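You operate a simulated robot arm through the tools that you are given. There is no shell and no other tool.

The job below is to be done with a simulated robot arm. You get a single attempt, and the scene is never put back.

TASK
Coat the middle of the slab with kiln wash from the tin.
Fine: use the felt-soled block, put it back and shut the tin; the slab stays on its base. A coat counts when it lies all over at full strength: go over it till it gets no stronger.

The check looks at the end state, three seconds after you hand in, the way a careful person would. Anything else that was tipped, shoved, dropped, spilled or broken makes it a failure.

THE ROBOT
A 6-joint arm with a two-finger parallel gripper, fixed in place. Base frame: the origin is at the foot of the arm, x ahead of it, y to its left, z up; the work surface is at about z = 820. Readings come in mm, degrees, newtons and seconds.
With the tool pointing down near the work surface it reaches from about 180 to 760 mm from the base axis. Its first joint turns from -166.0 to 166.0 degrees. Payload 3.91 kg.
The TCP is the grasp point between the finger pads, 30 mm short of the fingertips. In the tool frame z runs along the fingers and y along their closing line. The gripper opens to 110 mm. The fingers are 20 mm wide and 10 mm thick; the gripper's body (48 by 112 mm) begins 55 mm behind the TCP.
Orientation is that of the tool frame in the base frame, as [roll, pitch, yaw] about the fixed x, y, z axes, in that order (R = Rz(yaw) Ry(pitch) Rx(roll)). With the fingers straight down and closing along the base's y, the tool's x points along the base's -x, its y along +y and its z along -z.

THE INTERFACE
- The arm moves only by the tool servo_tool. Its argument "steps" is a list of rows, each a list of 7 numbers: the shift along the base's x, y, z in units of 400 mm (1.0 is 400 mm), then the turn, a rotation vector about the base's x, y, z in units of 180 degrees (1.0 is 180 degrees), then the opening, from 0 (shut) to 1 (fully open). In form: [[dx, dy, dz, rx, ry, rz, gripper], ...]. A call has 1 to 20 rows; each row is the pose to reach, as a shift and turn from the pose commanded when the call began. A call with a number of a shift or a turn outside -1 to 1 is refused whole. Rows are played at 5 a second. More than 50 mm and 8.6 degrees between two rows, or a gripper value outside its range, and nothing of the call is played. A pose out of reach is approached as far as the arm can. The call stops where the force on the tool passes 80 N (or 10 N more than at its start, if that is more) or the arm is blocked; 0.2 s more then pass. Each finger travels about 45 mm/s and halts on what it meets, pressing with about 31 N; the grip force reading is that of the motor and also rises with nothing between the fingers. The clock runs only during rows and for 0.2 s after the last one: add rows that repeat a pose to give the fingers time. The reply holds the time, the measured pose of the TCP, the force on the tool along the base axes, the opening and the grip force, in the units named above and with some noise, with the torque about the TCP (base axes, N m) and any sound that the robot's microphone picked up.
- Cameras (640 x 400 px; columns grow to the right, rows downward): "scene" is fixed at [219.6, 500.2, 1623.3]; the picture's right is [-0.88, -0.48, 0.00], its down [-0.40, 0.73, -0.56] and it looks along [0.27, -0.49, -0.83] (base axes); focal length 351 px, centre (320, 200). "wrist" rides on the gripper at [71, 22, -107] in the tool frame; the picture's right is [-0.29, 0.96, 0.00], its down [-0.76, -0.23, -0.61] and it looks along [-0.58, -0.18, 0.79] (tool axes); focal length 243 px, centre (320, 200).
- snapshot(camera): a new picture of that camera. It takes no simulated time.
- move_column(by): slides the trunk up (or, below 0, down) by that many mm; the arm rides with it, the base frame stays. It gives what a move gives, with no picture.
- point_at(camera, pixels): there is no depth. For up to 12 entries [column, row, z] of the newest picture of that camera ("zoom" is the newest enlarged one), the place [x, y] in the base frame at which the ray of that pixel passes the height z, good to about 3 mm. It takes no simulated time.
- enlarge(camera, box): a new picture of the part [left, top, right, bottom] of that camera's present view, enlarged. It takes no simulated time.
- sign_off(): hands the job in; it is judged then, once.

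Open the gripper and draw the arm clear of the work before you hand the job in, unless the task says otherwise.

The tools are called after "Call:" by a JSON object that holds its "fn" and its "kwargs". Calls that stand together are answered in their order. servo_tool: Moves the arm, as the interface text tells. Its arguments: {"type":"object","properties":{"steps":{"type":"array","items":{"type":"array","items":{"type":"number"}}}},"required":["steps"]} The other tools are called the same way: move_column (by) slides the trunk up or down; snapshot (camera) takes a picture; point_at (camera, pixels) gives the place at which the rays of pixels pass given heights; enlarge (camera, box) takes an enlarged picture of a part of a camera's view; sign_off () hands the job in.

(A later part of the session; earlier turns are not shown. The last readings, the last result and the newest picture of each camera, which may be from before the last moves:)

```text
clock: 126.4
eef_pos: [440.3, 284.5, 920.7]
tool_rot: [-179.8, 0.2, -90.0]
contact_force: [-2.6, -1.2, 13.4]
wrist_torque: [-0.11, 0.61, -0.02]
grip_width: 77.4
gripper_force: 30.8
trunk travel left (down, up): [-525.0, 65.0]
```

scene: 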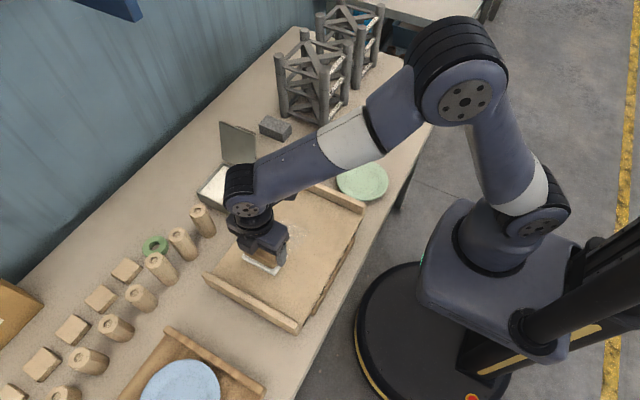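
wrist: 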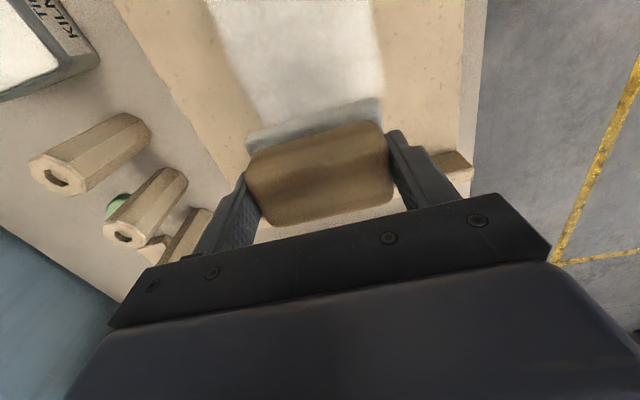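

The torque shows the −x edge carrying the load, so I'll trim the tilt by about 0.3° and then stroke to −y with the slope compensated.

Call:
{"fn": "servo_tool", "kwargs": {"steps": [[0, 0, 0, 0, 0.0017, 0, 0], [0, 0, 0, 0, 0.0017, 0, 0]]}}

Call:
{"fn": "servo_tool", "kwargs": {"steps": [[0, -0.03, 0.0002, 0, 0, 0, 0], [0, -0.06, 0.0004, 0, 0, 0, 0], [0, -0.09, 0.0006, 0, 0, 0, 0], [0, -0.12, 0.0008, 0, 0, 0, 0], [0, -0.15, 0.001, 0, 0, 0, 0], [0, -0.18, 0.0012, 0, 0, 0, 0], [0, -0.21, 0.0014, 0, 0, 0, 0], [0, -0.24, 0.0016, 0, 0, 0, 0], [0, -0.24, 0.0016, 0, 0, 0, 0]]}}

Call:
{"fn": "servo_tool", "kwargs": {"steps": [[0, -0.03, 0.0002, 0, 0, 0, 0], [0, -0.06, 0.0004, 0, 0, 0, 0], [0, -0.09, 0.0006, 0, 0, 0, 0], [0, -0.12, 0.0008, 0, 0, 0, 0], [0, -0.15, 0.001, 0, 0, 0, 0], [0, -0.18, 0.0012, 0, 0, 0, 0], [0, -0.21, 0.0014, 0, 0, 0, 0], [0, -0.22, 0.0016, 0, 0, 0, 0], [0, -0.22, 0.0016, 0, 0, 0, 0]]}}

```text
clock: 127.0
eef_pos: [439.6, 283.7, 920.4]
tool_rot: [179.9, 0.4, -90.0]
contact_force: [-1.3, -0.3, 17.4]
wrist_torque: [-0.11, -0.72, -0.01]
grip_width: 77.4
gripper_force: 31.2
trunk travel left (down, up): [-525.0, 65.0]
```

```text
clock: 129.0
eef_pos: [440.2, 188.2, 920.6]
tool_rot: [179.7, 0.4, -90.0]
contact_force: [-0.7, 6.1, 18.6]
wrist_torque: [0.3, -0.77, 0.23]
grip_width: 77.5
gripper_force: 30.7
trunk travel left (down, up): [-525.0, 65.0]
```

```text
clock: 131.0
eef_pos: [439.6, 100.2, 920.8]
tool_rot: [179.7, 0.3, -90.0]
contact_force: [0.3, 2.3, 8.7]
wrist_torque: [0.09, -0.38, 0.15]
grip_width: 77.6
gripper_force: 31.0
trunk travel left (down, up): [-525.0, 65.0]
```

The trim slightly overshot, so I'll take half of it back, then shift to x≈467 and stroke to +y.

Call:
{"fn": "servo_tool", "kwargs": {"steps": [[0, 0, 0, 0, -0.0008, 0, 0], [0.035, 0, 0, 0, -0.0008, 0, 0], [0.068, 0, -0.0005, 0, -0.0008, 0, 0], [0.068, 0, -0.0005, 0, -0.0008, 0, 0]]}}

Call:
{"fn": "servo_tool", "kwargs": {"steps": [[0, 0.03, -0.0002, 0, 0, 0, 0], [0, 0.06, -0.0004, 0, 0, 0, 0], [0, 0.09, -0.0006, 0, 0, 0, 0], [0, 0.12, -0.0008, 0, 0, 0, 0], [0, 0.15, -0.001, 0, 0, 0, 0], [0, 0.18, -0.0012, 0, 0, 0, 0], [0, 0.21, -0.0014, 0, 0, 0, 0], [0, 0.24, -0.0016, 0, 0, 0, 0], [0, 0.24, -0.0016, 0, 0, 0, 0]]}}

Call:
{"fn": "servo_tool", "kwargs": {"steps": [[0, 0.03, -0.0002, 0, 0, 0, 0], [0, 0.06, -0.0004, 0, 0, 0, 0], [0, 0.09, -0.0006, 0, 0, 0, 0], [0, 0.12, -0.0008, 0, 0, 0, 0], [0, 0.15, -0.001, 0, 0, 0, 0], [0, 0.18, -0.0012, 0, 0, 0, 0], [0, 0.21, -0.0014, 0, 0, 0, 0], [0, 0.22, -0.0016, 0, 0, 0, 0], [0, 0.22, -0.0016, 0, 0, 0, 0]]}}

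Call:
{"fn": "enlarge", "kwargs": {"camera": "scene", "box": [240, 190, 350, 290]}}

```text
clock: 132.0
eef_pos: [466.0, 100.1, 921.0]
tool_rot: [179.8, 0.3, -90.0]
contact_force: [-2.8, 0.4, 8.9]
wrist_torque: [-0.13, -0.12, -0.09]
grip_width: 77.7
gripper_force: 30.6
trunk travel left (down, up): [-525.0, 65.0]
```

```text
clock: 134.0
eef_pos: [466.9, 195.7, 921.8]
tool_rot: [180.0, 0.3, -90.0]
contact_force: [0.8, -6.0, 16.7]
wrist_torque: [-0.36, -0.1, 0.01]
grip_width: 77.5
gripper_force: 30.8
trunk travel left (down, up): [-525.0, 65.0]
```

```text
clock: 136.0
eef_pos: [466.0, 282.5, 919.2]
tool_rot: [179.9, 0.4, -89.9]
contact_force: [1.0, -11.9, 30.4]
wrist_torque: [-0.66, -0.03, -0.01]
grip_width: 77.7
gripper_force: 30.9
trunk travel left (down, up): [-525.0, 65.0]
```

```text
4.00 times, centred on (295, 240) of scene
```

zoom: 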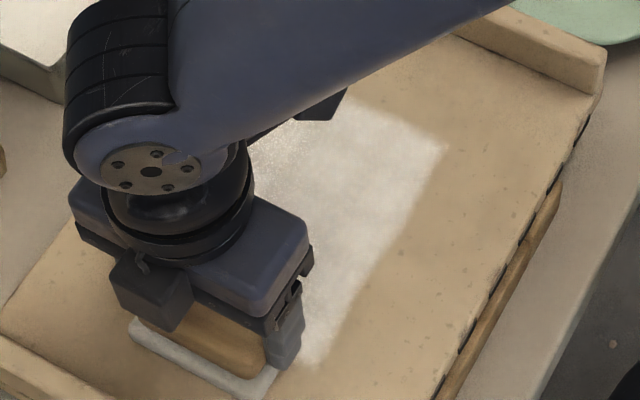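

The tilt is now balanced. I'll ease the pressure, shift to x≈497 and stroke to −y.

Call:
{"fn": "servo_tool", "kwargs": {"steps": [[0, 0, 0.0015, 0, 0, 0, 0], [0.04, 0, 0.0015, 0, 0, 0, 0], [0.0765, 0, 0.0015, 0, 0, 0, 0], [0.0765, 0, 0.0015, 0, 0, 0, 0]]}}

Call:
{"fn": "servo_tool", "kwargs": {"steps": [[0, -0.03, 0.0001, 0, 0, 0, 0], [0, -0.06, 0.0002, 0, 0, 0, 0], [0, -0.09, 0.0004, 0, 0, 0, 0], [0, -0.12, 0.0005, 0, 0, 0, 0], [0, -0.15, 0.0006, 0, 0, 0, 0], [0, -0.18, 0.0007, 0, 0, 0, 0], [0, -0.21, 0.0008, 0, 0, 0, 0], [0, -0.24, 0.001, 0, 0, 0, 0], [0, -0.24, 0.001, 0, 0, 0, 0]]}}

Call:
{"fn": "servo_tool", "kwargs": {"steps": [[0, -0.03, 0.0001, 0, 0, 0, 0], [0, -0.06, 0.0002, 0, 0, 0, 0], [0, -0.09, 0.0004, 0, 0, 0, 0], [0, -0.12, 0.0005, 0, 0, 0, 0], [0, -0.15, 0.0006, 0, 0, 0, 0], [0, -0.18, 0.0007, 0, 0, 0, 0], [0, -0.21, 0.0008, 0, 0, 0, 0], [0, -0.22, 0.001, 0, 0, 0, 0], [0, -0.22, 0.001, 0, 0, 0, 0]]}}

Call:
{"fn": "enlarge", "kwargs": {"camera": "scene", "box": [240, 190, 350, 290]}}

```text
clock: 137.0
eef_pos: [496.2, 284.5, 920.8]
tool_rot: [179.9, 0.3, -90.0]
contact_force: [-7.2, 2.8, 19.5]
wrist_torque: [0.13, 0.03, 0.0]
grip_width: 77.3
gripper_force: 31.0
trunk travel left (down, up): [-525.0, 65.0]
```

```text
clock: 139.0
eef_pos: [497.2, 186.9, 921.4]
tool_rot: [179.8, 0.3, -90.0]
contact_force: [0.5, 2.2, 11.5]
wrist_torque: [0.22, -0.49, 0.14]
grip_width: 77.5
gripper_force: 30.8
trunk travel left (down, up): [-525.0, 65.0]
```

```text
clock: 141.0
eef_pos: [497.4, 98.8, 921.4]
tool_rot: [179.8, 0.2, -90.0]
contact_force: [-0.6, 1.0, 3.8]
wrist_torque: [0.05, -0.23, 0.08]
grip_width: 77.6
gripper_force: 31.4
trunk travel left (down, up): [-525.0, 65.0]
```

```text
4.00 times, centred on (295, 240) of scene
```

zoom: 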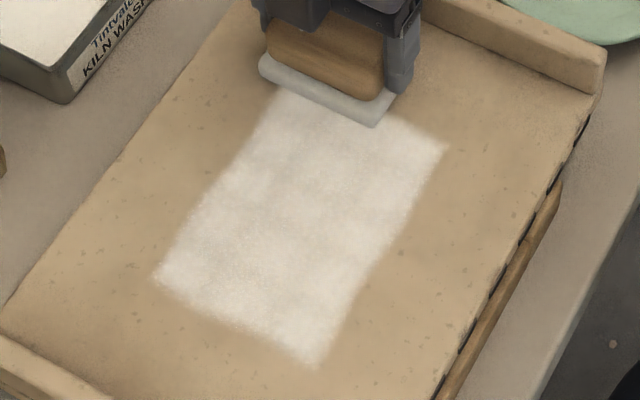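

The coat looks nearly saturated, but pressure was light at the −y end of this lane. I'll press a little more and go over all lanes again: +y at x 497, −y at 467, +y at 437.

Call:
{"fn": "servo_tool", "kwargs": {"steps": [[0, 0, -0.0012, 0, 0, 0, 0], [0, 0.03, -0.0012, 0, 0, 0, 0], [0, 0.06, -0.0012, 0, 0, 0, 0], [0, 0.09, -0.0013, 0, 0, 0, 0], [0, 0.12, -0.0014, 0, 0, 0, 0], [0, 0.15, -0.0015, 0, 0, 0, 0], [0, 0.18, -0.0016, 0, 0, 0, 0], [0, 0.21, -0.0017, 0, 0, 0, 0], [0, 0.24, -0.0018, 0, 0, 0, 0], [0, 0.27, -0.0019, 0, 0, 0, 0], [0, 0.3, -0.002, 0, 0, 0, 0], [0, 0.33, -0.002, 0, 0, 0, 0], [0, 0.36, -0.002, 0, 0, 0, 0], [0, 0.39, -0.002, 0, 0, 0, 0], [0, 0.42, -0.002, 0, 0, 0, 0], [0, 0.45, -0.002, 0, 0, 0, 0], [0, 0.46, -0.002, 0, 0, 0, 0]]}}

Call:
{"fn": "servo_tool", "kwargs": {"steps": [[-0.04, 0, 0, 0, 0, 0, 0], [-0.075, 0, 0, 0, 0, 0, 0], [-0.075, -0.03, 0.0002, 0, 0, 0, 0], [-0.075, -0.06, 0.0004, 0, 0, 0, 0], [-0.075, -0.09, 0.0006, 0, 0, 0, 0], [-0.075, -0.12, 0.0008, 0, 0, 0, 0], [-0.075, -0.15, 0.001, 0, 0, 0, 0], [-0.075, -0.18, 0.0012, 0, 0, 0, 0], [-0.075, -0.21, 0.0014, 0, 0, 0, 0], [-0.075, -0.24, 0.0016, 0, 0, 0, 0], [-0.075, -0.27, 0.0018, 0, 0, 0, 0], [-0.075, -0.3, 0.002, 0, 0, 0, 0], [-0.075, -0.33, 0.0022, 0, 0, 0, 0], [-0.075, -0.36, 0.0024, 0, 0, 0, 0], [-0.075, -0.39, 0.0026, 0, 0, 0, 0], [-0.075, -0.42, 0.0026, 0, 0, 0, 0], [-0.075, -0.45, 0.0026, 0, 0, 0, 0], [-0.075, -0.46, 0.0026, 0, 0, 0, 0]]}}

```text
clock: 144.6
eef_pos: [497.3, 283.7, 920.3]
tool_rot: [179.9, 0.3, -90.0]
contact_force: [-0.2, -5.3, 12.6]
wrist_torque: [-0.27, -0.27, -0.07]
grip_width: 77.5
gripper_force: 31.0
trunk travel left (down, up): [-525.0, 65.0]
```

```text
clock: 148.4
eef_pos: [469.6, 99.1, 921.8]
tool_rot: [179.7, 0.3, -90.1]
contact_force: [0.0, -0.6, -1.5]
wrist_torque: [-0.01, 0.0, 0.01]
grip_width: 77.6
gripper_force: 30.9
trunk travel left (down, up): [-525.0, 65.0]
```

Contact was lost at the −y end of that stroke. I'll lower slightly and repeat the lane in the +y direction.

Call:
{"fn": "servo_tool", "kwargs": {"steps": [[0, 0, -0.0015, 0, 0, 0, 0], [0, 0, -0.0027, 0, 0, 0, 0], [0, 0, -0.0027, 0, 0, 0, 0]]}}

Call:
{"fn": "servo_tool", "kwargs": {"steps": [[0, 0.03, 0, 0, 0, 0, 0], [0, 0.06, -0.0001, 0, 0, 0, 0], [0, 0.09, -0.0002, 0, 0, 0, 0], [0, 0.12, -0.0003, 0, 0, 0, 0], [0, 0.15, -0.0004, 0, 0, 0, 0], [0, 0.18, -0.0005, 0, 0, 0, 0], [0, 0.21, -0.0006, 0, 0, 0, 0], [0, 0.24, -0.0006, 0, 0, 0, 0], [0, 0.27, -0.0006, 0, 0, 0, 0], [0, 0.3, -0.0006, 0, 0, 0, 0], [0, 0.33, -0.0006, 0, 0, 0, 0], [0, 0.36, -0.0006, 0, 0, 0, 0], [0, 0.39, -0.0006, 0, 0, 0, 0], [0, 0.42, -0.0006, 0, 0, 0, 0], [0, 0.45, -0.0006, 0, 0, 0, 0], [0, 0.46, -0.0006, 0, 0, 0, 0]]}}

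Call:
{"fn": "servo_tool", "kwargs": {"steps": [[-0.04, 0, 0, 0, 0, 0, 0], [-0.08, 0, 0, 0, 0, 0, 0], [-0.08, -0.03, 0.0002, 0, 0, 0, 0], [-0.08, -0.06, 0.0003, 0, 0, 0, 0], [-0.08, -0.09, 0.0004, 0, 0, 0, 0], [-0.08, -0.12, 0.0006, 0, 0, 0, 0], [-0.08, -0.15, 0.0007, 0, 0, 0, 0], [-0.08, -0.18, 0.0008, 0, 0, 0, 0], [-0.08, -0.21, 0.001, 0, 0, 0, 0], [-0.08, -0.24, 0.0011, 0, 0, 0, 0], [-0.08, -0.24, 0.0011, 0, 0, 0, 0]]}}

Call:
{"fn": "servo_tool", "kwargs": {"steps": [[0, -0.03, 0.0002, 0, 0, 0, 0], [0, -0.06, 0.0003, 0, 0, 0, 0], [0, -0.09, 0.0004, 0, 0, 0, 0], [0, -0.12, 0.0006, 0, 0, 0, 0], [0, -0.15, 0.0007, 0, 0, 0, 0], [0, -0.18, 0.0008, 0, 0, 0, 0], [0, -0.21, 0.001, 0, 0, 0, 0], [0, -0.22, 0.001, 0, 0, 0, 0], [0, -0.22, 0.001, 0, 0, 0, 0]]}}

Call:
{"fn": "enlarge", "kwargs": {"camera": "scene", "box": [240, 190, 350, 290]}}

```text
clock: 149.2
eef_pos: [468.0, 100.5, 920.9]
tool_rot: [179.9, 0.3, -90.0]
contact_force: [-1.0, -1.1, 12.4]
wrist_torque: [-0.15, 0.05, 0.0]
grip_width: 77.5
gripper_force: 30.8
trunk travel left (down, up): [-525.0, 65.0]
```

```text
clock: 152.6
eef_pos: [467.3, 283.2, 920.9]
tool_rot: [180.0, 0.3, -90.0]
contact_force: [0.9, -8.6, 18.9]
wrist_torque: [-0.3, -0.43, -0.18]
grip_width: 77.4
gripper_force: 30.8
trunk travel left (down, up): [-525.0, 65.0]
```

```text
clock: 155.0
eef_pos: [435.1, 188.5, 920.2]
tool_rot: [179.9, 0.4, -90.0]
contact_force: [0.6, 8.7, 27.4]
wrist_torque: [0.36, -0.26, -0.04]
grip_width: 77.5
gripper_force: 31.2
trunk travel left (down, up): [-525.0, 65.0]
```

```text
clock: 157.0
eef_pos: [434.7, 99.7, 920.5]
tool_rot: [179.8, 0.2, -90.0]
contact_force: [-1.4, 5.9, 11.9]
wrist_torque: [0.21, -0.52, 0.25]
grip_width: 77.7
gripper_force: 31.3
trunk travel left (down, up): [-525.0, 65.0]
```

```text
4.00 times, centred on (295, 240) of scene
```

zoom: 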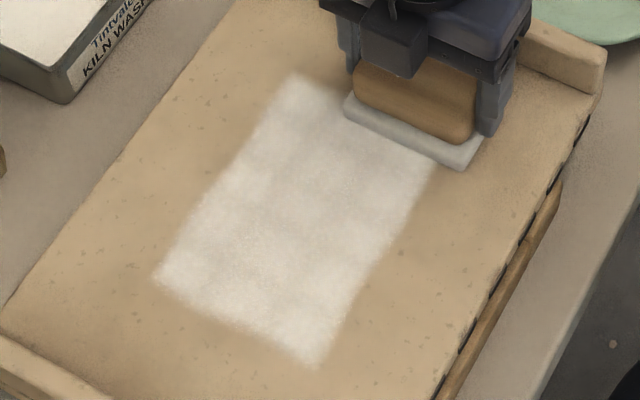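

I'll lift and look at the coat from the wrist camera for evenness and strength.

Call:
{"fn": "servo_tool", "kwargs": {"steps": [[0, 0, 0.01, 0, 0, 0, 0], [0, 0, 0.05, 0, 0, 0, 0], [0.02, 0.06, 0.11, 0, 0, 0, 0], [0.05, 0.14, 0.15, 0, 0, 0, 0], [0.08, 0.24, 0.17, 0, 0, 0, 0], [0.08, 0.34, 0.17, 0, 0, 0, 0], [0.08, 0.44, 0.17, 0, 0, 0, 0], [0.08, 0.5, 0.17, 0, 0, 0, 0], [0.08, 0.5, 0.17, 0, 0, 0, 0]]}}

Call:
{"fn": "snapshot", "kwargs": {"camera": "wrist"}}

Call:
{"fn": "enlarge", "kwargs": {"camera": "wrist", "box": [180, 0, 440, 150]}}

```text
clock: 159.0
eef_pos: [468.1, 301.1, 988.6]
tool_rot: [179.8, 0.4, -90.0]
contact_force: [0.7, 0.3, -0.8]
wrist_torque: [-0.01, -0.01, -0.02]
grip_width: 77.6
gripper_force: 31.0
trunk travel left (down, up): [-525.0, 65.0]
```

```text
taken
```

wrist: 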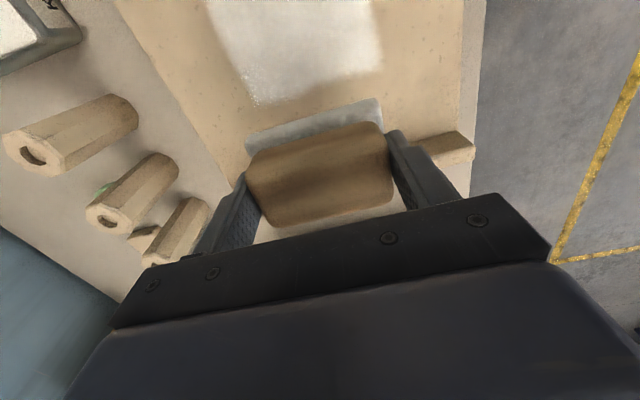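

```text
2.46 times, centred on (310, 75) of wrist
```

zoom: 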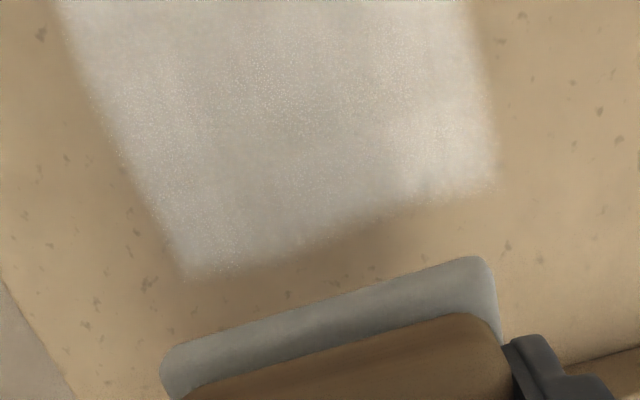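

The +y/−x corner looks brighter than the rest, though arm shadow may explain that. I'll fetch another load and view the coat from the tin position without shadow.

Call:
{"fn": "servo_tool", "kwargs": {"steps": [[0.0, -0.04, 0, 0, 0, -0.01, 0], [0.01, -0.1, 0, 0, 0, -0.03, 0], [0.04, -0.15, 0, 0, 0, -0.06, 0], [0.08, -0.2, 0, 0, 0, -0.095, 0], [0.12, -0.24, 0, 0, 0, -0.13, 0], [0.16, -0.28, 0, 0, 0, -0.165, 0], [0.2, -0.32, 0, 0, 0, -0.2, 0], [0.24, -0.35, 0, 0, 0, -0.235, 0], [0.29, -0.38, 0, 0, 0, -0.27, 0], [0.34, -0.41, 0, 0, 0, -0.305, 0], [0.39, -0.43, 0, 0, 0, -0.34, 0], [0.44, -0.4375, 0, 0, 0, -0.375, 0], [0.49, -0.4375, 0, 0, 0, -0.41, 0], [0.54, -0.4375, 0, 0, 0, -0.445, 0], [0.58, -0.4375, 0, 0, 0, -0.48, 0], [0.61, -0.4375, 0, 0, 0, -0.5, 0], [0.6155, -0.4375, 0, 0, 0, -0.5, 0], [0.6155, -0.4375, 0, 0, 0, -0.5, 0]]}}

Call:
{"fn": "enlarge", "kwargs": {"camera": "scene", "box": [240, 190, 350, 290]}}

Call:
{"fn": "enlarge", "kwargs": {"camera": "scene", "box": [160, 100, 280, 220]}}

```text
clock: 162.8
eef_pos: [714.6, 124.8, 989.1]
tool_rot: [179.9, 0.3, 179.9]
contact_force: [-0.3, 0.3, -0.3]
wrist_torque: [-0.01, 0.01, -0.02]
grip_width: 77.4
gripper_force: 30.8
trunk travel left (down, up): [-525.0, 65.0]
```

```text
4.00 times, centred on (295, 240) of scene
```

zoom: 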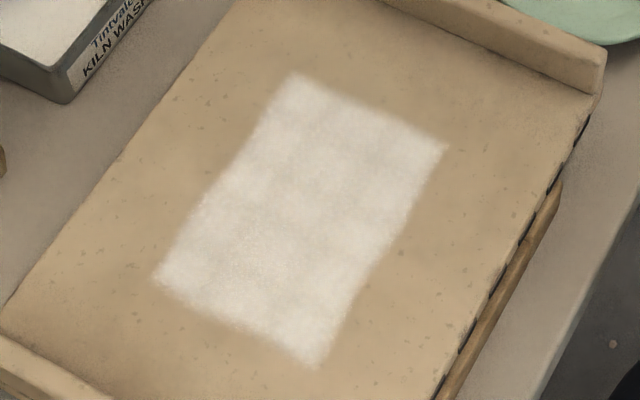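

```text
3.33 times, centred on (220, 160) of scene
```

zoom: 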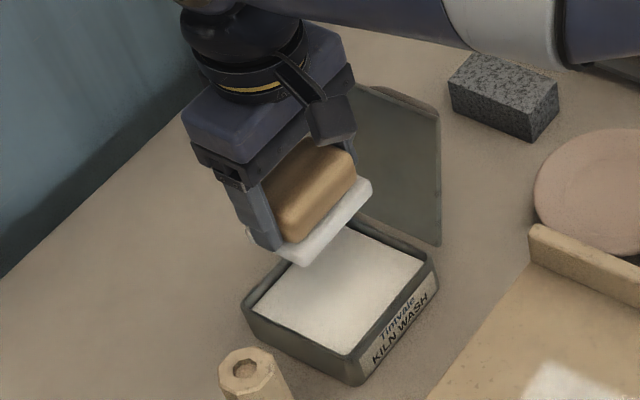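

The coat is very close to the earlier picture. I'll take a close reference enlargement, then dip and go over once more to see if it changes.

Call:
{"fn": "enlarge", "kwargs": {"camera": "scene", "box": [248, 200, 336, 286]}}

Call:
{"fn": "servo_tool", "kwargs": {"steps": [[0, 0, -0.03, 0, 0, 0, 0], [0, 0, -0.08, 0, 0, 0, 0], [0, 0, -0.13, 0, 0, 0, 0], [0, 0, -0.18, 0, 0, 0, 0], [0, 0, -0.208, 0, 0, 0, 0], [0, 0, -0.214, 0, 0, 0, 0], [0, 0, -0.214, 0, 0, 0, 0]]}}

Call:
{"fn": "servo_tool", "kwargs": {"steps": [[0, 0, -0.004, 0, 0, 0, 0], [0, 0, -0.004, 0, 0, 0, 0]]}}

```text
4.65 times, centred on (292, 243) of scene
```

zoom: 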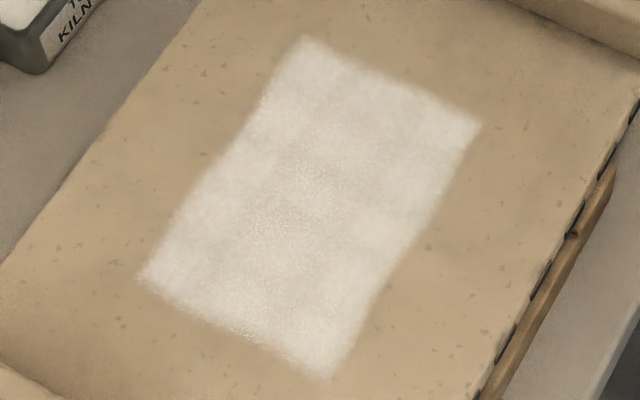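

```text
clock: 164.4
eef_pos: [713.9, 124.4, 902.6]
tool_rot: [179.7, 0.3, -179.9]
contact_force: [0.1, 1.0, -1.7]
wrist_torque: [0.03, -0.02, 0.01]
grip_width: 77.2
gripper_force: 31.3
trunk travel left (down, up): [-525.0, 65.0]
```

```text
clock: 165.0
eef_pos: [714.7, 123.9, 902.8]
tool_rot: [179.8, 0.3, 179.9]
contact_force: [1.4, -0.1, 2.4]
wrist_torque: [-0.14, 0.05, 0.05]
grip_width: 77.2
gripper_force: 30.9
trunk travel left (down, up): [-525.0, 65.0]
```

I'll press in lightly, lift out and carry the fresh load to the centre lane.

Call:
{"fn": "servo_tool", "kwargs": {"steps": [[0, 0, -0.0035, 0, 0, 0, 0], [0, 0, -0.0035, 0, 0, 0, 0], [0, 0, -0.0035, 0, 0, 0, 0], [0, 0, 0.004, 0, 0, 0, 0], [0, 0, 0.02, 0, 0, 0, 0], [0, 0, 0.06, 0, 0, 0, 0], [0, 0, 0.12, 0, 0, 0, 0], [0, 0, 0.18, 0, 0, 0, 0], [0, 0, 0.216, 0, 0, 0, 0], [0, 0, 0.216, 0, 0, 0, 0]]}}

Call:
{"fn": "servo_tool", "kwargs": {"steps": [[-0.02, 0, 0, 0, 0, 0.02, 0], [-0.06, 0.01, 0, 0, 0, 0.05, 0], [-0.11, 0.03, 0, 0, 0, 0.085, 0], [-0.16, 0.05, 0, 0, 0, 0.12, 0], [-0.21, 0.08, 0, 0, 0, 0.155, 0], [-0.26, 0.11, 0, 0, 0, 0.19, 0], [-0.31, 0.14, 0, 0, 0, 0.225, 0], [-0.36, 0.17, 0, 0, 0, 0.26, 0], [-0.41, 0.2, 0, 0, 0, 0.295, 0], [-0.46, 0.23, 0, 0, 0, 0.33, 0], [-0.51, 0.26, 0, 0, 0, 0.365, 0], [-0.55, 0.29, 0, 0, 0, 0.4, 0], [-0.58, 0.32, 0, 0, 0, 0.435, 0], [-0.61, 0.35, 0, 0, 0, 0.47, 0], [-0.6175, 0.38, -0.05, 0, 0, 0.5, 0], [-0.6175, 0.395, -0.12, 0, 0, 0.5, 0], [-0.6175, 0.395, -0.16, 0, 0, 0.5, 0], [-0.6175, 0.395, -0.166, 0, 0, 0.5, 0], [-0.6175, 0.395, -0.166, 0, 0, 0.5, 0]]}}

Call:
{"fn": "servo_tool", "kwargs": {"steps": [[0, 0, -0.003, 0, 0, 0, 0], [0, 0, -0.003, 0, 0, 0, 0]]}}

```text
clock: 167.2
eef_pos: [713.3, 124.1, 988.5]
tool_rot: [179.8, 0.4, -180.0]
contact_force: [0.1, 0.1, -1.2]
wrist_torque: [-0.01, -0.02, -0.01]
grip_width: 77.6
gripper_force: 30.3
trunk travel left (down, up): [-525.0, 65.0]
```

```text
clock: 171.2
eef_pos: [467.3, 282.7, 920.9]
tool_rot: [179.9, 0.3, -90.0]
contact_force: [-0.2, 0.3, 0.2]
wrist_torque: [0.0, -0.02, -0.02]
grip_width: 77.3
gripper_force: 31.5
trunk travel left (down, up): [-525.0, 65.0]
```

```text
clock: 171.8
eef_pos: [466.5, 282.5, 921.9]
tool_rot: [179.9, 0.3, -89.9]
contact_force: [-1.5, -0.5, 10.3]
wrist_torque: [-0.28, -0.17, 0.0]
grip_width: 77.4
gripper_force: 30.9
trunk travel left (down, up): [-525.0, 65.0]
```

Contact is 10 N. I'll press slightly more and stroke the centre lane to −y with a gentler slope, then the x≈440 lane back.

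Call:
{"fn": "servo_tool", "kwargs": {"steps": [[0, 0, -0.0012, 0, 0, 0, 0], [0, -0.03, -0.0012, 0, 0, 0, 0], [0, -0.06, -0.0011, 0, 0, 0, 0], [0, -0.09, -0.001, 0, 0, 0, 0], [0, -0.12, -0.0009, 0, 0, 0, 0], [0, -0.15, -0.0008, 0, 0, 0, 0], [0, -0.18, -0.0007, 0, 0, 0, 0], [0, -0.21, -0.0006, 0, 0, 0, 0], [0, -0.24, -0.0005, 0, 0, 0, 0], [0, -0.27, -0.0004, 0, 0, 0, 0], [0, -0.3, -0.0003, 0, 0, 0, 0], [0, -0.33, -0.0002, 0, 0, 0, 0], [0, -0.36, -0.0001, 0, 0, 0, 0], [0, -0.39, 0, 0, 0, 0, 0], [0, -0.42, 0, 0, 0, 0, 0], [0, -0.45, 0, 0, 0, 0, 0], [0, -0.46, 0, 0, 0, 0, 0]]}}

Call:
{"fn": "servo_tool", "kwargs": {"steps": [[-0.035, 0, 0.0005, 0, 0, 0, 0], [-0.07, 0, 0.0008, 0, 0, 0, 0], [-0.07, 0.03, 0.0008, 0, 0, 0, 0], [-0.07, 0.06, 0.0007, 0, 0, 0, 0], [-0.07, 0.09, 0.0006, 0, 0, 0, 0], [-0.07, 0.12, 0.0005, 0, 0, 0, 0], [-0.07, 0.15, 0.0004, 0, 0, 0, 0], [-0.07, 0.18, 0.0003, 0, 0, 0, 0], [-0.07, 0.21, 0.0002, 0, 0, 0, 0], [-0.07, 0.24, 0.0001, 0, 0, 0, 0], [-0.07, 0.27, 0, 0, 0, 0, 0], [-0.07, 0.3, -0.0001, 0, 0, 0, 0], [-0.07, 0.33, -0.0002, 0, 0, 0, 0], [-0.07, 0.36, -0.0003, 0, 0, 0, 0], [-0.07, 0.39, -0.0004, 0, 0, 0, 0], [-0.07, 0.42, -0.0005, 0, 0, 0, 0], [-0.07, 0.45, -0.0006, 0, 0, 0, 0], [-0.07, 0.46, -0.0006, 0, 0, 0, 0]]}}

Call:
{"fn": "enlarge", "kwargs": {"camera": "scene", "box": [248, 200, 336, 286]}}

```text
clock: 175.4
eef_pos: [465.9, 99.0, 920.9]
tool_rot: [179.9, 0.2, -90.0]
contact_force: [-0.2, 9.4, 19.3]
wrist_torque: [0.23, -0.55, 0.19]
grip_width: 77.7
gripper_force: 30.4
trunk travel left (down, up): [-525.0, 65.0]
```

```text
clock: 179.2
eef_pos: [438.1, 282.0, 920.7]
tool_rot: [179.9, 0.3, -90.0]
contact_force: [0.0, -4.9, 12.0]
wrist_torque: [-0.37, -0.33, -0.13]
grip_width: 77.6
gripper_force: 30.9
trunk travel left (down, up): [-525.0, 65.0]
```

```text
4.65 times, centred on (292, 243) of scene
```

zoom: 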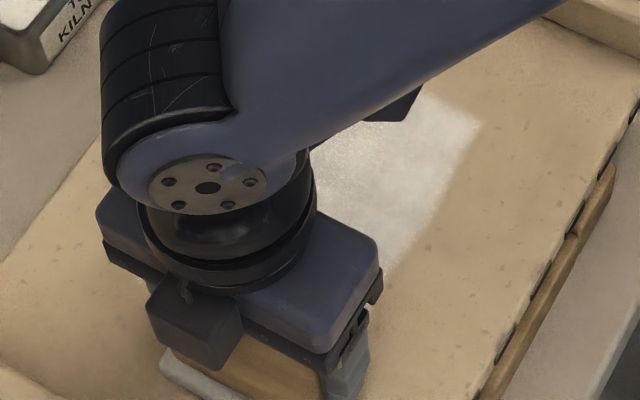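

Next I'll do the far lane at x≈497: shift at the +y end, stroke to −y, then return.

Call:
{"fn": "servo_tool", "kwargs": {"steps": [[0.04, 0, 0, 0, 0, 0, 0], [0.08, 0, -0.0003, 0, 0, 0, 0], [0.12, 0, -0.0006, 0, 0, 0, 0], [0.147, 0, -0.0008, 0, 0, 0, 0], [0.147, -0.03, -0.0008, 0, 0, 0, 0], [0.147, -0.06, -0.0008, 0, 0, 0, 0], [0.147, -0.09, -0.0008, 0, 0, 0, 0], [0.147, -0.12, -0.0008, 0, 0, 0, 0], [0.147, -0.15, -0.0008, 0, 0, 0, 0], [0.147, -0.18, -0.0008, 0, 0, 0, 0], [0.147, -0.21, -0.0008, 0, 0, 0, 0], [0.147, -0.24, -0.0008, 0, 0, 0, 0], [0.147, -0.24, -0.0008, 0, 0, 0, 0]]}}

Call:
{"fn": "servo_tool", "kwargs": {"steps": [[0, -0.03, 0, 0, 0, 0, 0], [0, -0.06, 0, 0, 0, 0, 0], [0, -0.09, 0.0, 0, 0, 0, 0], [0, -0.12, 0.0, 0, 0, 0, 0], [0, -0.15, 0.0, 0, 0, 0, 0], [0, -0.18, 0.0, 0, 0, 0, 0], [0, -0.21, 0.0, 0, 0, 0, 0], [0, -0.22, 0.0, 0, 0, 0, 0], [0, -0.22, 0.0, 0, 0, 0, 0]]}}

Call:
{"fn": "enlarge", "kwargs": {"camera": "scene", "box": [248, 200, 336, 286]}}

```text
clock: 182.0
eef_pos: [497.0, 186.8, 921.2]
tool_rot: [180.0, 0.3, -90.0]
contact_force: [0.1, 6.0, 20.3]
wrist_torque: [0.21, -0.39, 0.09]
grip_width: 77.6
gripper_force: 30.9
trunk travel left (down, up): [-525.0, 65.0]
```

```text
clock: 184.0
eef_pos: [497.4, 99.3, 920.2]
tool_rot: [-180.0, 0.3, -90.1]
contact_force: [0.5, 12.3, 30.8]
wrist_torque: [0.39, 0.03, -0.03]
grip_width: 77.5
gripper_force: 30.8
trunk travel left (down, up): [-525.0, 65.0]
```

```text
4.65 times, centred on (292, 243) of scene
```

zoom: 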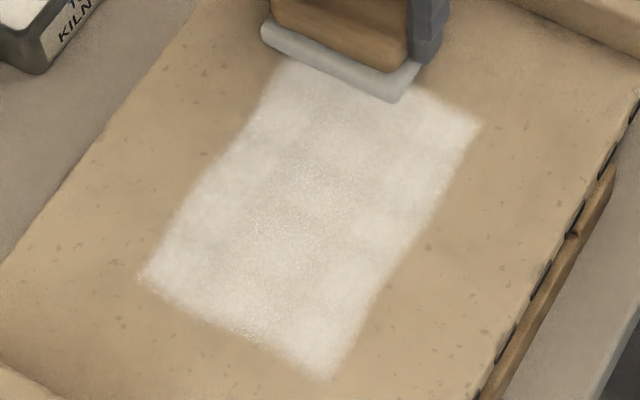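

The picture is unchanged from before this load, so the coat appears saturated. For safety I'll make one more pass along x≈437 and then check again.

Call:
{"fn": "servo_tool", "kwargs": {"steps": [[-0.04, 0, 0.001, 0, 0, 0, 0], [-0.08, 0, 0.0016, 0, 0, 0, 0], [-0.12, 0, 0.002, 0, 0, 0, 0], [-0.15, 0, 0.0022, 0, 0, 0, 0], [-0.15, 0.03, 0.0021, 0, 0, 0, 0], [-0.15, 0.06, 0.002, 0, 0, 0, 0], [-0.15, 0.09, 0.0019, 0, 0, 0, 0], [-0.15, 0.12, 0.0018, 0, 0, 0, 0], [-0.15, 0.15, 0.0017, 0, 0, 0, 0], [-0.15, 0.18, 0.0016, 0, 0, 0, 0], [-0.15, 0.21, 0.0015, 0, 0, 0, 0], [-0.15, 0.24, 0.0014, 0, 0, 0, 0], [-0.15, 0.24, 0.0014, 0, 0, 0, 0]]}}

Call:
{"fn": "servo_tool", "kwargs": {"steps": [[0, 0.03, -0.0001, 0, 0, 0, 0], [0, 0.06, -0.0002, 0, 0, 0, 0], [0, 0.09, -0.0003, 0, 0, 0, 0], [0, 0.12, -0.0004, 0, 0, 0, 0], [0, 0.15, -0.0005, 0, 0, 0, 0], [0, 0.18, -0.0006, 0, 0, 0, 0], [0, 0.21, -0.0006, 0, 0, 0, 0], [0, 0.22, -0.0006, 0, 0, 0, 0], [0, 0.22, -0.0006, 0, 0, 0, 0]]}}

Call:
{"fn": "servo_tool", "kwargs": {"steps": [[0, 0, 0.01, 0, 0, 0, 0], [0, 0, 0.04, 0, 0, 0, 0], [0, 0, 0.09, 0, 0, 0, 0], [0, 0, 0.14, 0, 0, 0, 0], [0, 0, 0.17, 0, 0, 0, 0], [0, 0, 0.17, 0, 0, 0, 0]]}}

Call:
{"fn": "snapshot", "kwargs": {"camera": "wrist"}}

```text
clock: 186.8
eef_pos: [437.9, 193.2, 920.8]
tool_rot: [179.8, 0.3, -90.0]
contact_force: [0.2, -9.3, 25.9]
wrist_torque: [-0.61, -0.19, -0.01]
grip_width: 77.7
gripper_force: 30.4
trunk travel left (down, up): [-525.0, 65.0]
```

```text
clock: 188.8
eef_pos: [436.8, 281.9, 920.1]
tool_rot: [179.9, 0.3, -90.0]
contact_force: [0.2, -9.0, 18.1]
wrist_torque: [-0.35, -0.36, -0.15]
grip_width: 77.2
gripper_force: 31.2
trunk travel left (down, up): [-525.0, 65.0]
```

```text
clock: 190.2
eef_pos: [437.2, 282.4, 988.0]
tool_rot: [179.8, 0.3, -90.0]
contact_force: [-0.9, 0.1, -0.6]
wrist_torque: [-0.04, 0.03, -0.04]
grip_width: 77.4
gripper_force: 30.9
trunk travel left (down, up): [-525.0, 65.0]
```

```text
taken
```

wrist: 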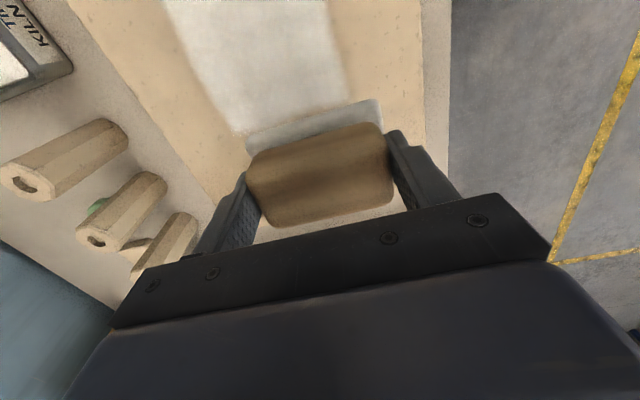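

The coat looks even. I'll now return the block: rise to z≈1060 and travel over the lid to above its original place.

Call:
{"fn": "servo_tool", "kwargs": {"steps": [[0, 0, 0.04, 0, 0, 0, 0], [0, 0, 0.1, 0, 0, 0, 0], [0, 0, 0.16, 0, 0, 0, 0], [0.0445, -0.0545, 0.2, 0, 0, 0, 0], [0.089, -0.109, 0.2, 0, 0, 0, 0], [0.1335, -0.1635, 0.2, 0, 0, 0, 0], [0.178, -0.218, 0.2, 0, 0, 0, 0], [0.2225, -0.2725, 0.2, 0, 0, 0, 0], [0.267, -0.327, 0.2, 0, 0, 0, 0], [0.3115, -0.3815, 0.2, 0, 0, 0, 0], [0.356, -0.436, 0.2, 0, 0, 0, 0], [0.4005, -0.4905, 0.2, 0, 0, 0, 0], [0.445, -0.545, 0.2, 0, 0, 0, 0], [0.4895, -0.5995, 0.2, 0, 0, 0, 0], [0.534, -0.654, 0.2, 0, 0, 0, 0], [0.5785, -0.7085, 0.2, 0, 0, 0, 0], [0.623, -0.763, 0.2, 0, 0, 0, 0], [0.6675, -0.8175, 0.2, 0, 0, 0, 0], [0.712, -0.872, 0.2, 0, 0, 0, 0], [0.712, -0.872, 0.2, 0, 0, 0, 0]]}}

Call:
{"fn": "enlarge", "kwargs": {"camera": "scene", "box": [248, 200, 336, 286]}}

Call:
{"fn": "snapshot", "kwargs": {"camera": "wrist"}}

Call:
{"fn": "snapshot", "kwargs": {"camera": "scene"}}

```text
clock: 194.4
eef_pos: [723.6, -67.1, 1066.9]
tool_rot: [179.7, 0.4, -90.0]
contact_force: [-0.6, -0.9, -1.0]
wrist_torque: [0.0, -0.01, -0.02]
grip_width: 77.7
gripper_force: 31.1
trunk travel left (down, up): [-525.0, 65.0]
```

```text
4.65 times, centred on (292, 243) of scene
```

zoom: 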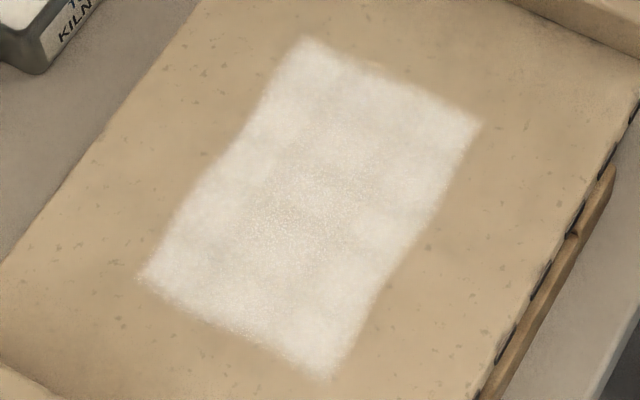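

```text
taken
```

wrist: 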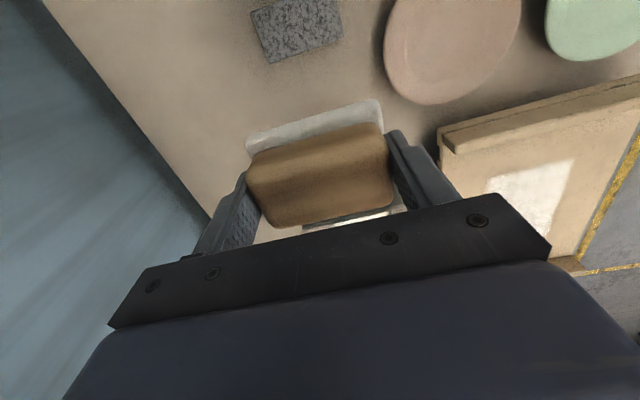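

```text
taken
```

scene: 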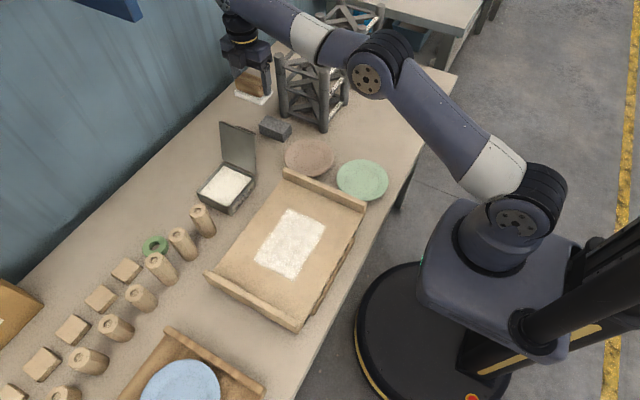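

The coat is unobstructed now. I'll zoom tightly on its centre and corners to judge evenness before putting the block down.

Call:
{"fn": "enlarge", "kwargs": {"camera": "scene", "box": [270, 215, 310, 240]}}

Call:
{"fn": "enlarge", "kwargs": {"camera": "scene", "box": [255, 238, 315, 278]}}

Call:
{"fn": "enlarge", "kwargs": {"camera": "wrist", "box": [440, 140, 600, 260]}}

```text
16.00 times, centred on (290, 228) of scene
```

zoom: 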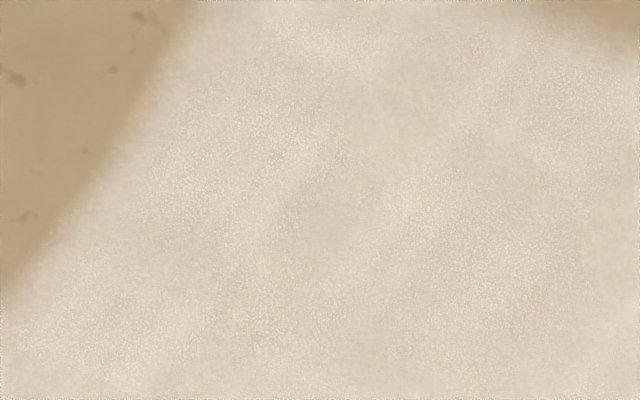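

```text
10.00 times, centred on (285, 258) of scene
```

zoom: 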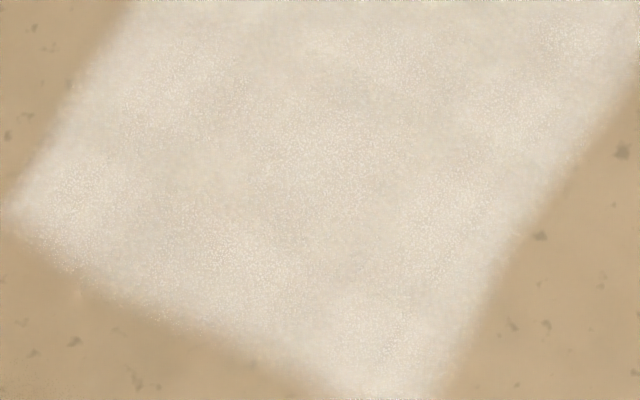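

```text
3.33 times, centred on (520, 200) of wrist
```

zoom: 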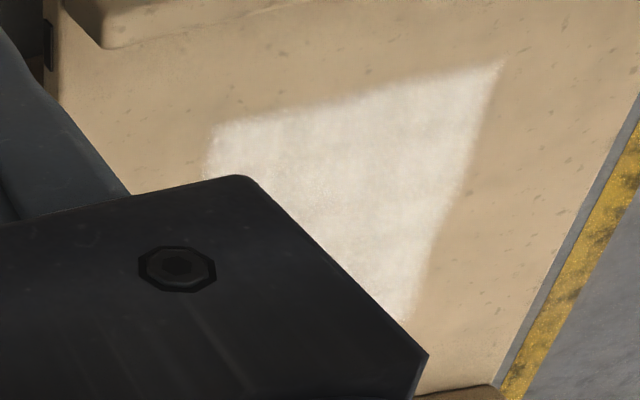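

The coat hides the slab's speckles evenly, with only very faint mottling. To be sure it gets no stronger, I'll do one more load and compare the same close-ups; first back above the tin.

Call:
{"fn": "servo_tool", "kwargs": {"steps": [[0, 0.02, 0, 0, 0, -0.03, 0], [0, 0.06, 0, 0, 0, -0.07, 0], [0, 0.1, 0, 0, 0, -0.11, 0], [0, 0.14, 0, 0, 0, -0.15, 0], [0, 0.18, 0, 0, 0, -0.19, 0], [0, 0.22, 0, 0, 0, -0.23, 0], [0, 0.26, 0, 0, 0, -0.27, 0], [-0.01, 0.3, 0, 0, 0, -0.31, 0], [-0.01, 0.34, 0, 0, 0, -0.35, 0], [-0.01, 0.38, 0, 0, 0, -0.39, 0], [-0.02, 0.42, 0, 0, 0, -0.43, 0], [-0.023, 0.46, 0, 0, 0, -0.47, 0], [-0.023, 0.481, 0, 0, 0, -0.5, 0], [-0.023, 0.481, 0, 0, 0, -0.5, 0]]}}

Call:
{"fn": "servo_tool", "kwargs": {"steps": [[0, 0, -0.03, 0, 0, 0, 0], [0, 0, -0.1, 0, 0, 0, 0], [0, 0, -0.18, 0, 0, 0, 0], [0, 0, -0.26, 0, 0, 0, 0], [0, 0, -0.33, 0, 0, 0, 0], [0, 0, -0.38, 0, 0, 0, 0], [0, 0, -0.4, 0, 0, 0, 0], [0, 0, -0.405, 0, 0, 0, 0], [0, 0, -0.405, 0, 0, 0, 0]]}}

Call:
{"fn": "snapshot", "kwargs": {"camera": "wrist"}}

```text
clock: 197.4
eef_pos: [714.1, 126.4, 1067.5]
tool_rot: [179.8, 0.3, 179.9]
contact_force: [0.3, 0.4, -1.5]
wrist_torque: [0.02, 0.0, -0.02]
grip_width: 77.4
gripper_force: 31.4
trunk travel left (down, up): [-525.0, 65.0]
```

```text
clock: 199.4
eef_pos: [714.1, 126.7, 905.4]
tool_rot: [179.8, 0.3, 179.9]
contact_force: [-0.5, -0.3, -1.2]
wrist_torque: [0.02, 0.04, -0.01]
grip_width: 77.2
gripper_force: 30.9
trunk travel left (down, up): [-525.0, 65.0]
```

```text
taken
```

wrist: 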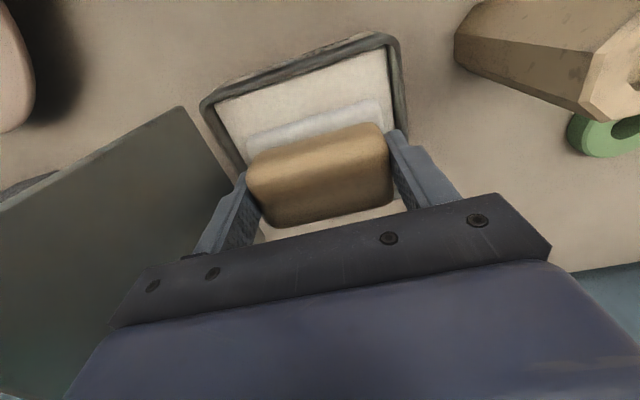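

The sole is centred just above the wash. I'll press in lightly to load it.

Call:
{"fn": "servo_tool", "kwargs": {"steps": [[0, 0, -0.005, 0, 0, 0, 0], [0, 0, -0.009, 0, 0, 0, 0], [0, 0, -0.009, 0, 0, 0, 0]]}}

Call:
{"fn": "servo_tool", "kwargs": {"steps": [[0, 0, -0.003, 0, 0, 0, 0], [0, 0, -0.003, 0, 0, 0, 0]]}}

```text
clock: 200.2
eef_pos: [714.0, 126.9, 901.8]
tool_rot: [179.8, 0.3, -179.9]
contact_force: [0.5, -0.9, -1.5]
wrist_torque: [0.02, -0.01, -0.01]
grip_width: 77.4
gripper_force: 30.9
trunk travel left (down, up): [-525.0, 65.0]
```

```text
clock: 200.8
eef_pos: [713.2, 127.2, 902.9]
tool_rot: [179.9, 0.3, 179.9]
contact_force: [-0.9, -0.3, 5.0]
wrist_torque: [-0.27, 0.13, -0.04]
grip_width: 77.6
gripper_force: 31.2
trunk travel left (down, up): [-525.0, 65.0]
```

Contact is 5 N; I'll press a bit more, then lift and carry it to the slab, this time starting on lane x≈437.

Call:
{"fn": "servo_tool", "kwargs": {"steps": [[0, 0, -0.003, 0, 0, 0, 0], [0, 0, -0.003, 0, 0, 0, 0], [0, 0, -0.003, 0, 0, 0, 0], [0, 0, 0.004, 0, 0, 0, 0], [0, 0, 0.02, 0, 0, 0, 0], [0, 0, 0.06, 0, 0, 0, 0], [0, 0, 0.12, 0, 0, 0, 0], [0, 0, 0.18, 0, 0, 0, 0], [0, 0, 0.216, 0, 0, 0, 0], [0, 0, 0.216, 0, 0, 0, 0]]}}

Call:
{"fn": "servo_tool", "kwargs": {"steps": [[-0.02, 0, 0, 0, 0, 0.02, 0], [-0.06, 0.01, 0, 0, 0, 0.05, 0], [-0.11, 0.03, 0, 0, 0, 0.085, 0], [-0.16, 0.05, 0, 0, 0, 0.12, 0], [-0.21, 0.08, 0, 0, 0, 0.155, 0], [-0.26, 0.11, 0, 0, 0, 0.19, 0], [-0.31, 0.14, 0, 0, 0, 0.225, 0], [-0.36, 0.17, 0, 0, 0, 0.26, 0], [-0.41, 0.2, 0, 0, 0, 0.295, 0], [-0.46, 0.23, 0, 0, 0, 0.33, 0], [-0.51, 0.26, 0, 0, 0, 0.365, 0], [-0.56, 0.29, 0, 0, 0, 0.4, 0], [-0.61, 0.32, 0, 0, 0, 0.435, 0], [-0.65, 0.35, 0, 0, 0, 0.47, 0], [-0.69, 0.38, -0.05, 0, 0, 0.5, 0], [-0.69, 0.39, -0.12, 0, 0, 0.5, 0], [-0.69, 0.39, -0.155, 0, 0, 0.5, 0], [-0.69, 0.39, -0.163, 0, 0, 0.5, 0], [-0.69, 0.39, -0.163, 0, 0, 0.5, 0]]}}

Call:
{"fn": "servo_tool", "kwargs": {"steps": [[0, 0, -0.003, 0, 0, 0, 0], [0, 0, -0.003, 0, 0, 0, 0]]}}

```text
clock: 203.0
eef_pos: [712.8, 127.2, 986.9]
tool_rot: [179.9, 0.2, -180.0]
contact_force: [-0.1, -0.2, -0.6]
wrist_torque: [-0.01, 0.0, -0.02]
grip_width: 77.1
gripper_force: 30.8
trunk travel left (down, up): [-525.0, 65.0]
```

```text
clock: 207.0
eef_pos: [438.1, 282.7, 922.5]
tool_rot: [179.7, 0.4, -90.0]
contact_force: [0.1, 0.1, -1.1]
wrist_torque: [0.01, 0.0, -0.01]
grip_width: 77.5
gripper_force: 31.0
trunk travel left (down, up): [-525.0, 65.0]
```

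```text
clock: 207.6
eef_pos: [436.7, 283.5, 921.5]
tool_rot: [179.9, 0.3, -89.9]
contact_force: [-0.2, 0.8, -1.6]
wrist_torque: [0.0, 0.03, 0.01]
grip_width: 77.3
gripper_force: 30.5
trunk travel left (down, up): [-525.0, 65.0]
```

I'm just above contact; I'll lower until about 15 N.

Call:
{"fn": "servo_tool", "kwargs": {"steps": [[0, 0, -0.002, 0, 0, 0, 0], [0, 0, -0.0035, 0, 0, 0, 0], [0, 0, -0.0035, 0, 0, 0, 0]]}}

Call:
{"fn": "servo_tool", "kwargs": {"steps": [[0, 0, -0.001, 0, 0, 0, 0], [0, 0, -0.001, 0, 0, 0, 0]]}}

```text
clock: 208.4
eef_pos: [437.5, 283.3, 921.2]
tool_rot: [179.9, 0.3, -90.1]
contact_force: [2.1, -0.2, 11.9]
wrist_torque: [-0.19, -0.29, 0.01]
grip_width: 77.5
gripper_force: 30.7
trunk travel left (down, up): [-525.0, 65.0]
```

```text
clock: 209.0
eef_pos: [436.4, 283.0, 920.6]
tool_rot: [-180.0, 0.4, -90.0]
contact_force: [2.5, 0.5, 23.1]
wrist_torque: [-0.19, 0.07, -0.01]
grip_width: 77.3
gripper_force: 31.3
trunk travel left (down, up): [-525.0, 65.0]
```

Contact is 23 N and well balanced. I'll stroke lane 437 to −y, then lane 497 to +y, then lane 467 to −y.

Call:
{"fn": "servo_tool", "kwargs": {"steps": [[0, -0.03, 0.0001, 0, 0, 0, 0], [0, -0.06, 0.0002, 0, 0, 0, 0], [0, -0.09, 0.0004, 0, 0, 0, 0], [0, -0.12, 0.0006, 0, 0, 0, 0], [0, -0.15, 0.0007, 0, 0, 0, 0], [0, -0.18, 0.0008, 0, 0, 0, 0], [0, -0.21, 0.001, 0, 0, 0, 0], [0, -0.24, 0.0011, 0, 0, 0, 0], [0, -0.27, 0.0012, 0, 0, 0, 0], [0, -0.3, 0.0014, 0, 0, 0, 0], [0, -0.33, 0.0015, 0, 0, 0, 0], [0, -0.36, 0.0016, 0, 0, 0, 0], [0, -0.39, 0.0018, 0, 0, 0, 0], [0, -0.42, 0.0019, 0, 0, 0, 0], [0, -0.45, 0.002, 0, 0, 0, 0], [0, -0.46, 0.002, 0, 0, 0, 0]]}}

Call:
{"fn": "servo_tool", "kwargs": {"steps": [[0.04, 0, -0.0005, 0, 0, 0, 0], [0.08, 0, -0.001, 0, 0, 0, 0], [0.12, 0, -0.0015, 0, 0, 0, 0], [0.15, 0, -0.002, 0, 0, 0, 0], [0.15, 0.03, -0.002, 0, 0, 0, 0], [0.15, 0.06, -0.002, 0, 0, 0, 0], [0.15, 0.09, -0.002, 0, 0, 0, 0], [0.15, 0.12, -0.002, 0, 0, 0, 0], [0.15, 0.15, -0.0021, 0, 0, 0, 0], [0.15, 0.18, -0.0022, 0, 0, 0, 0], [0.15, 0.21, -0.0022, 0, 0, 0, 0], [0.15, 0.24, -0.0022, 0, 0, 0, 0], [0.15, 0.24, -0.0022, 0, 0, 0, 0]]}}

Call:
{"fn": "servo_tool", "kwargs": {"steps": [[0, 0.03, 0, 0, 0, 0, 0], [0, 0.06, 0, 0, 0, 0, 0], [0, 0.09, 0, 0, 0, 0, 0], [0, 0.12, 0, 0, 0, 0, 0], [0, 0.15, 0, 0, 0, 0, 0], [0, 0.18, 0, 0, 0, 0, 0], [0, 0.21, 0, 0, 0, 0, 0], [0, 0.22, 0, 0, 0, 0, 0], [0, 0.22, 0, 0, 0, 0, 0]]}}

```text
clock: 212.4
eef_pos: [436.1, 99.2, 920.4]
tool_rot: [179.7, 0.2, -90.0]
contact_force: [-0.2, 8.3, 20.3]
wrist_torque: [0.32, -0.7, 0.26]
grip_width: 77.3
gripper_force: 30.9
trunk travel left (down, up): [-525.0, 65.0]
```

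```text
clock: 215.2
eef_pos: [496.1, 194.2, 921.4]
tool_rot: [179.9, 0.2, -90.1]
contact_force: [0.7, -8.9, 26.5]
wrist_torque: [-0.58, -0.26, 0.0]
grip_width: 77.7
gripper_force: 31.1
trunk travel left (down, up): [-525.0, 65.0]
```

```text
clock: 217.2
eef_pos: [496.2, 280.5, 921.2]
tool_rot: [179.9, 0.3, -90.0]
contact_force: [-1.1, -10.7, 24.6]
wrist_torque: [-0.42, -0.37, -0.16]
grip_width: 77.5
gripper_force: 31.2
trunk travel left (down, up): [-525.0, 65.0]
```

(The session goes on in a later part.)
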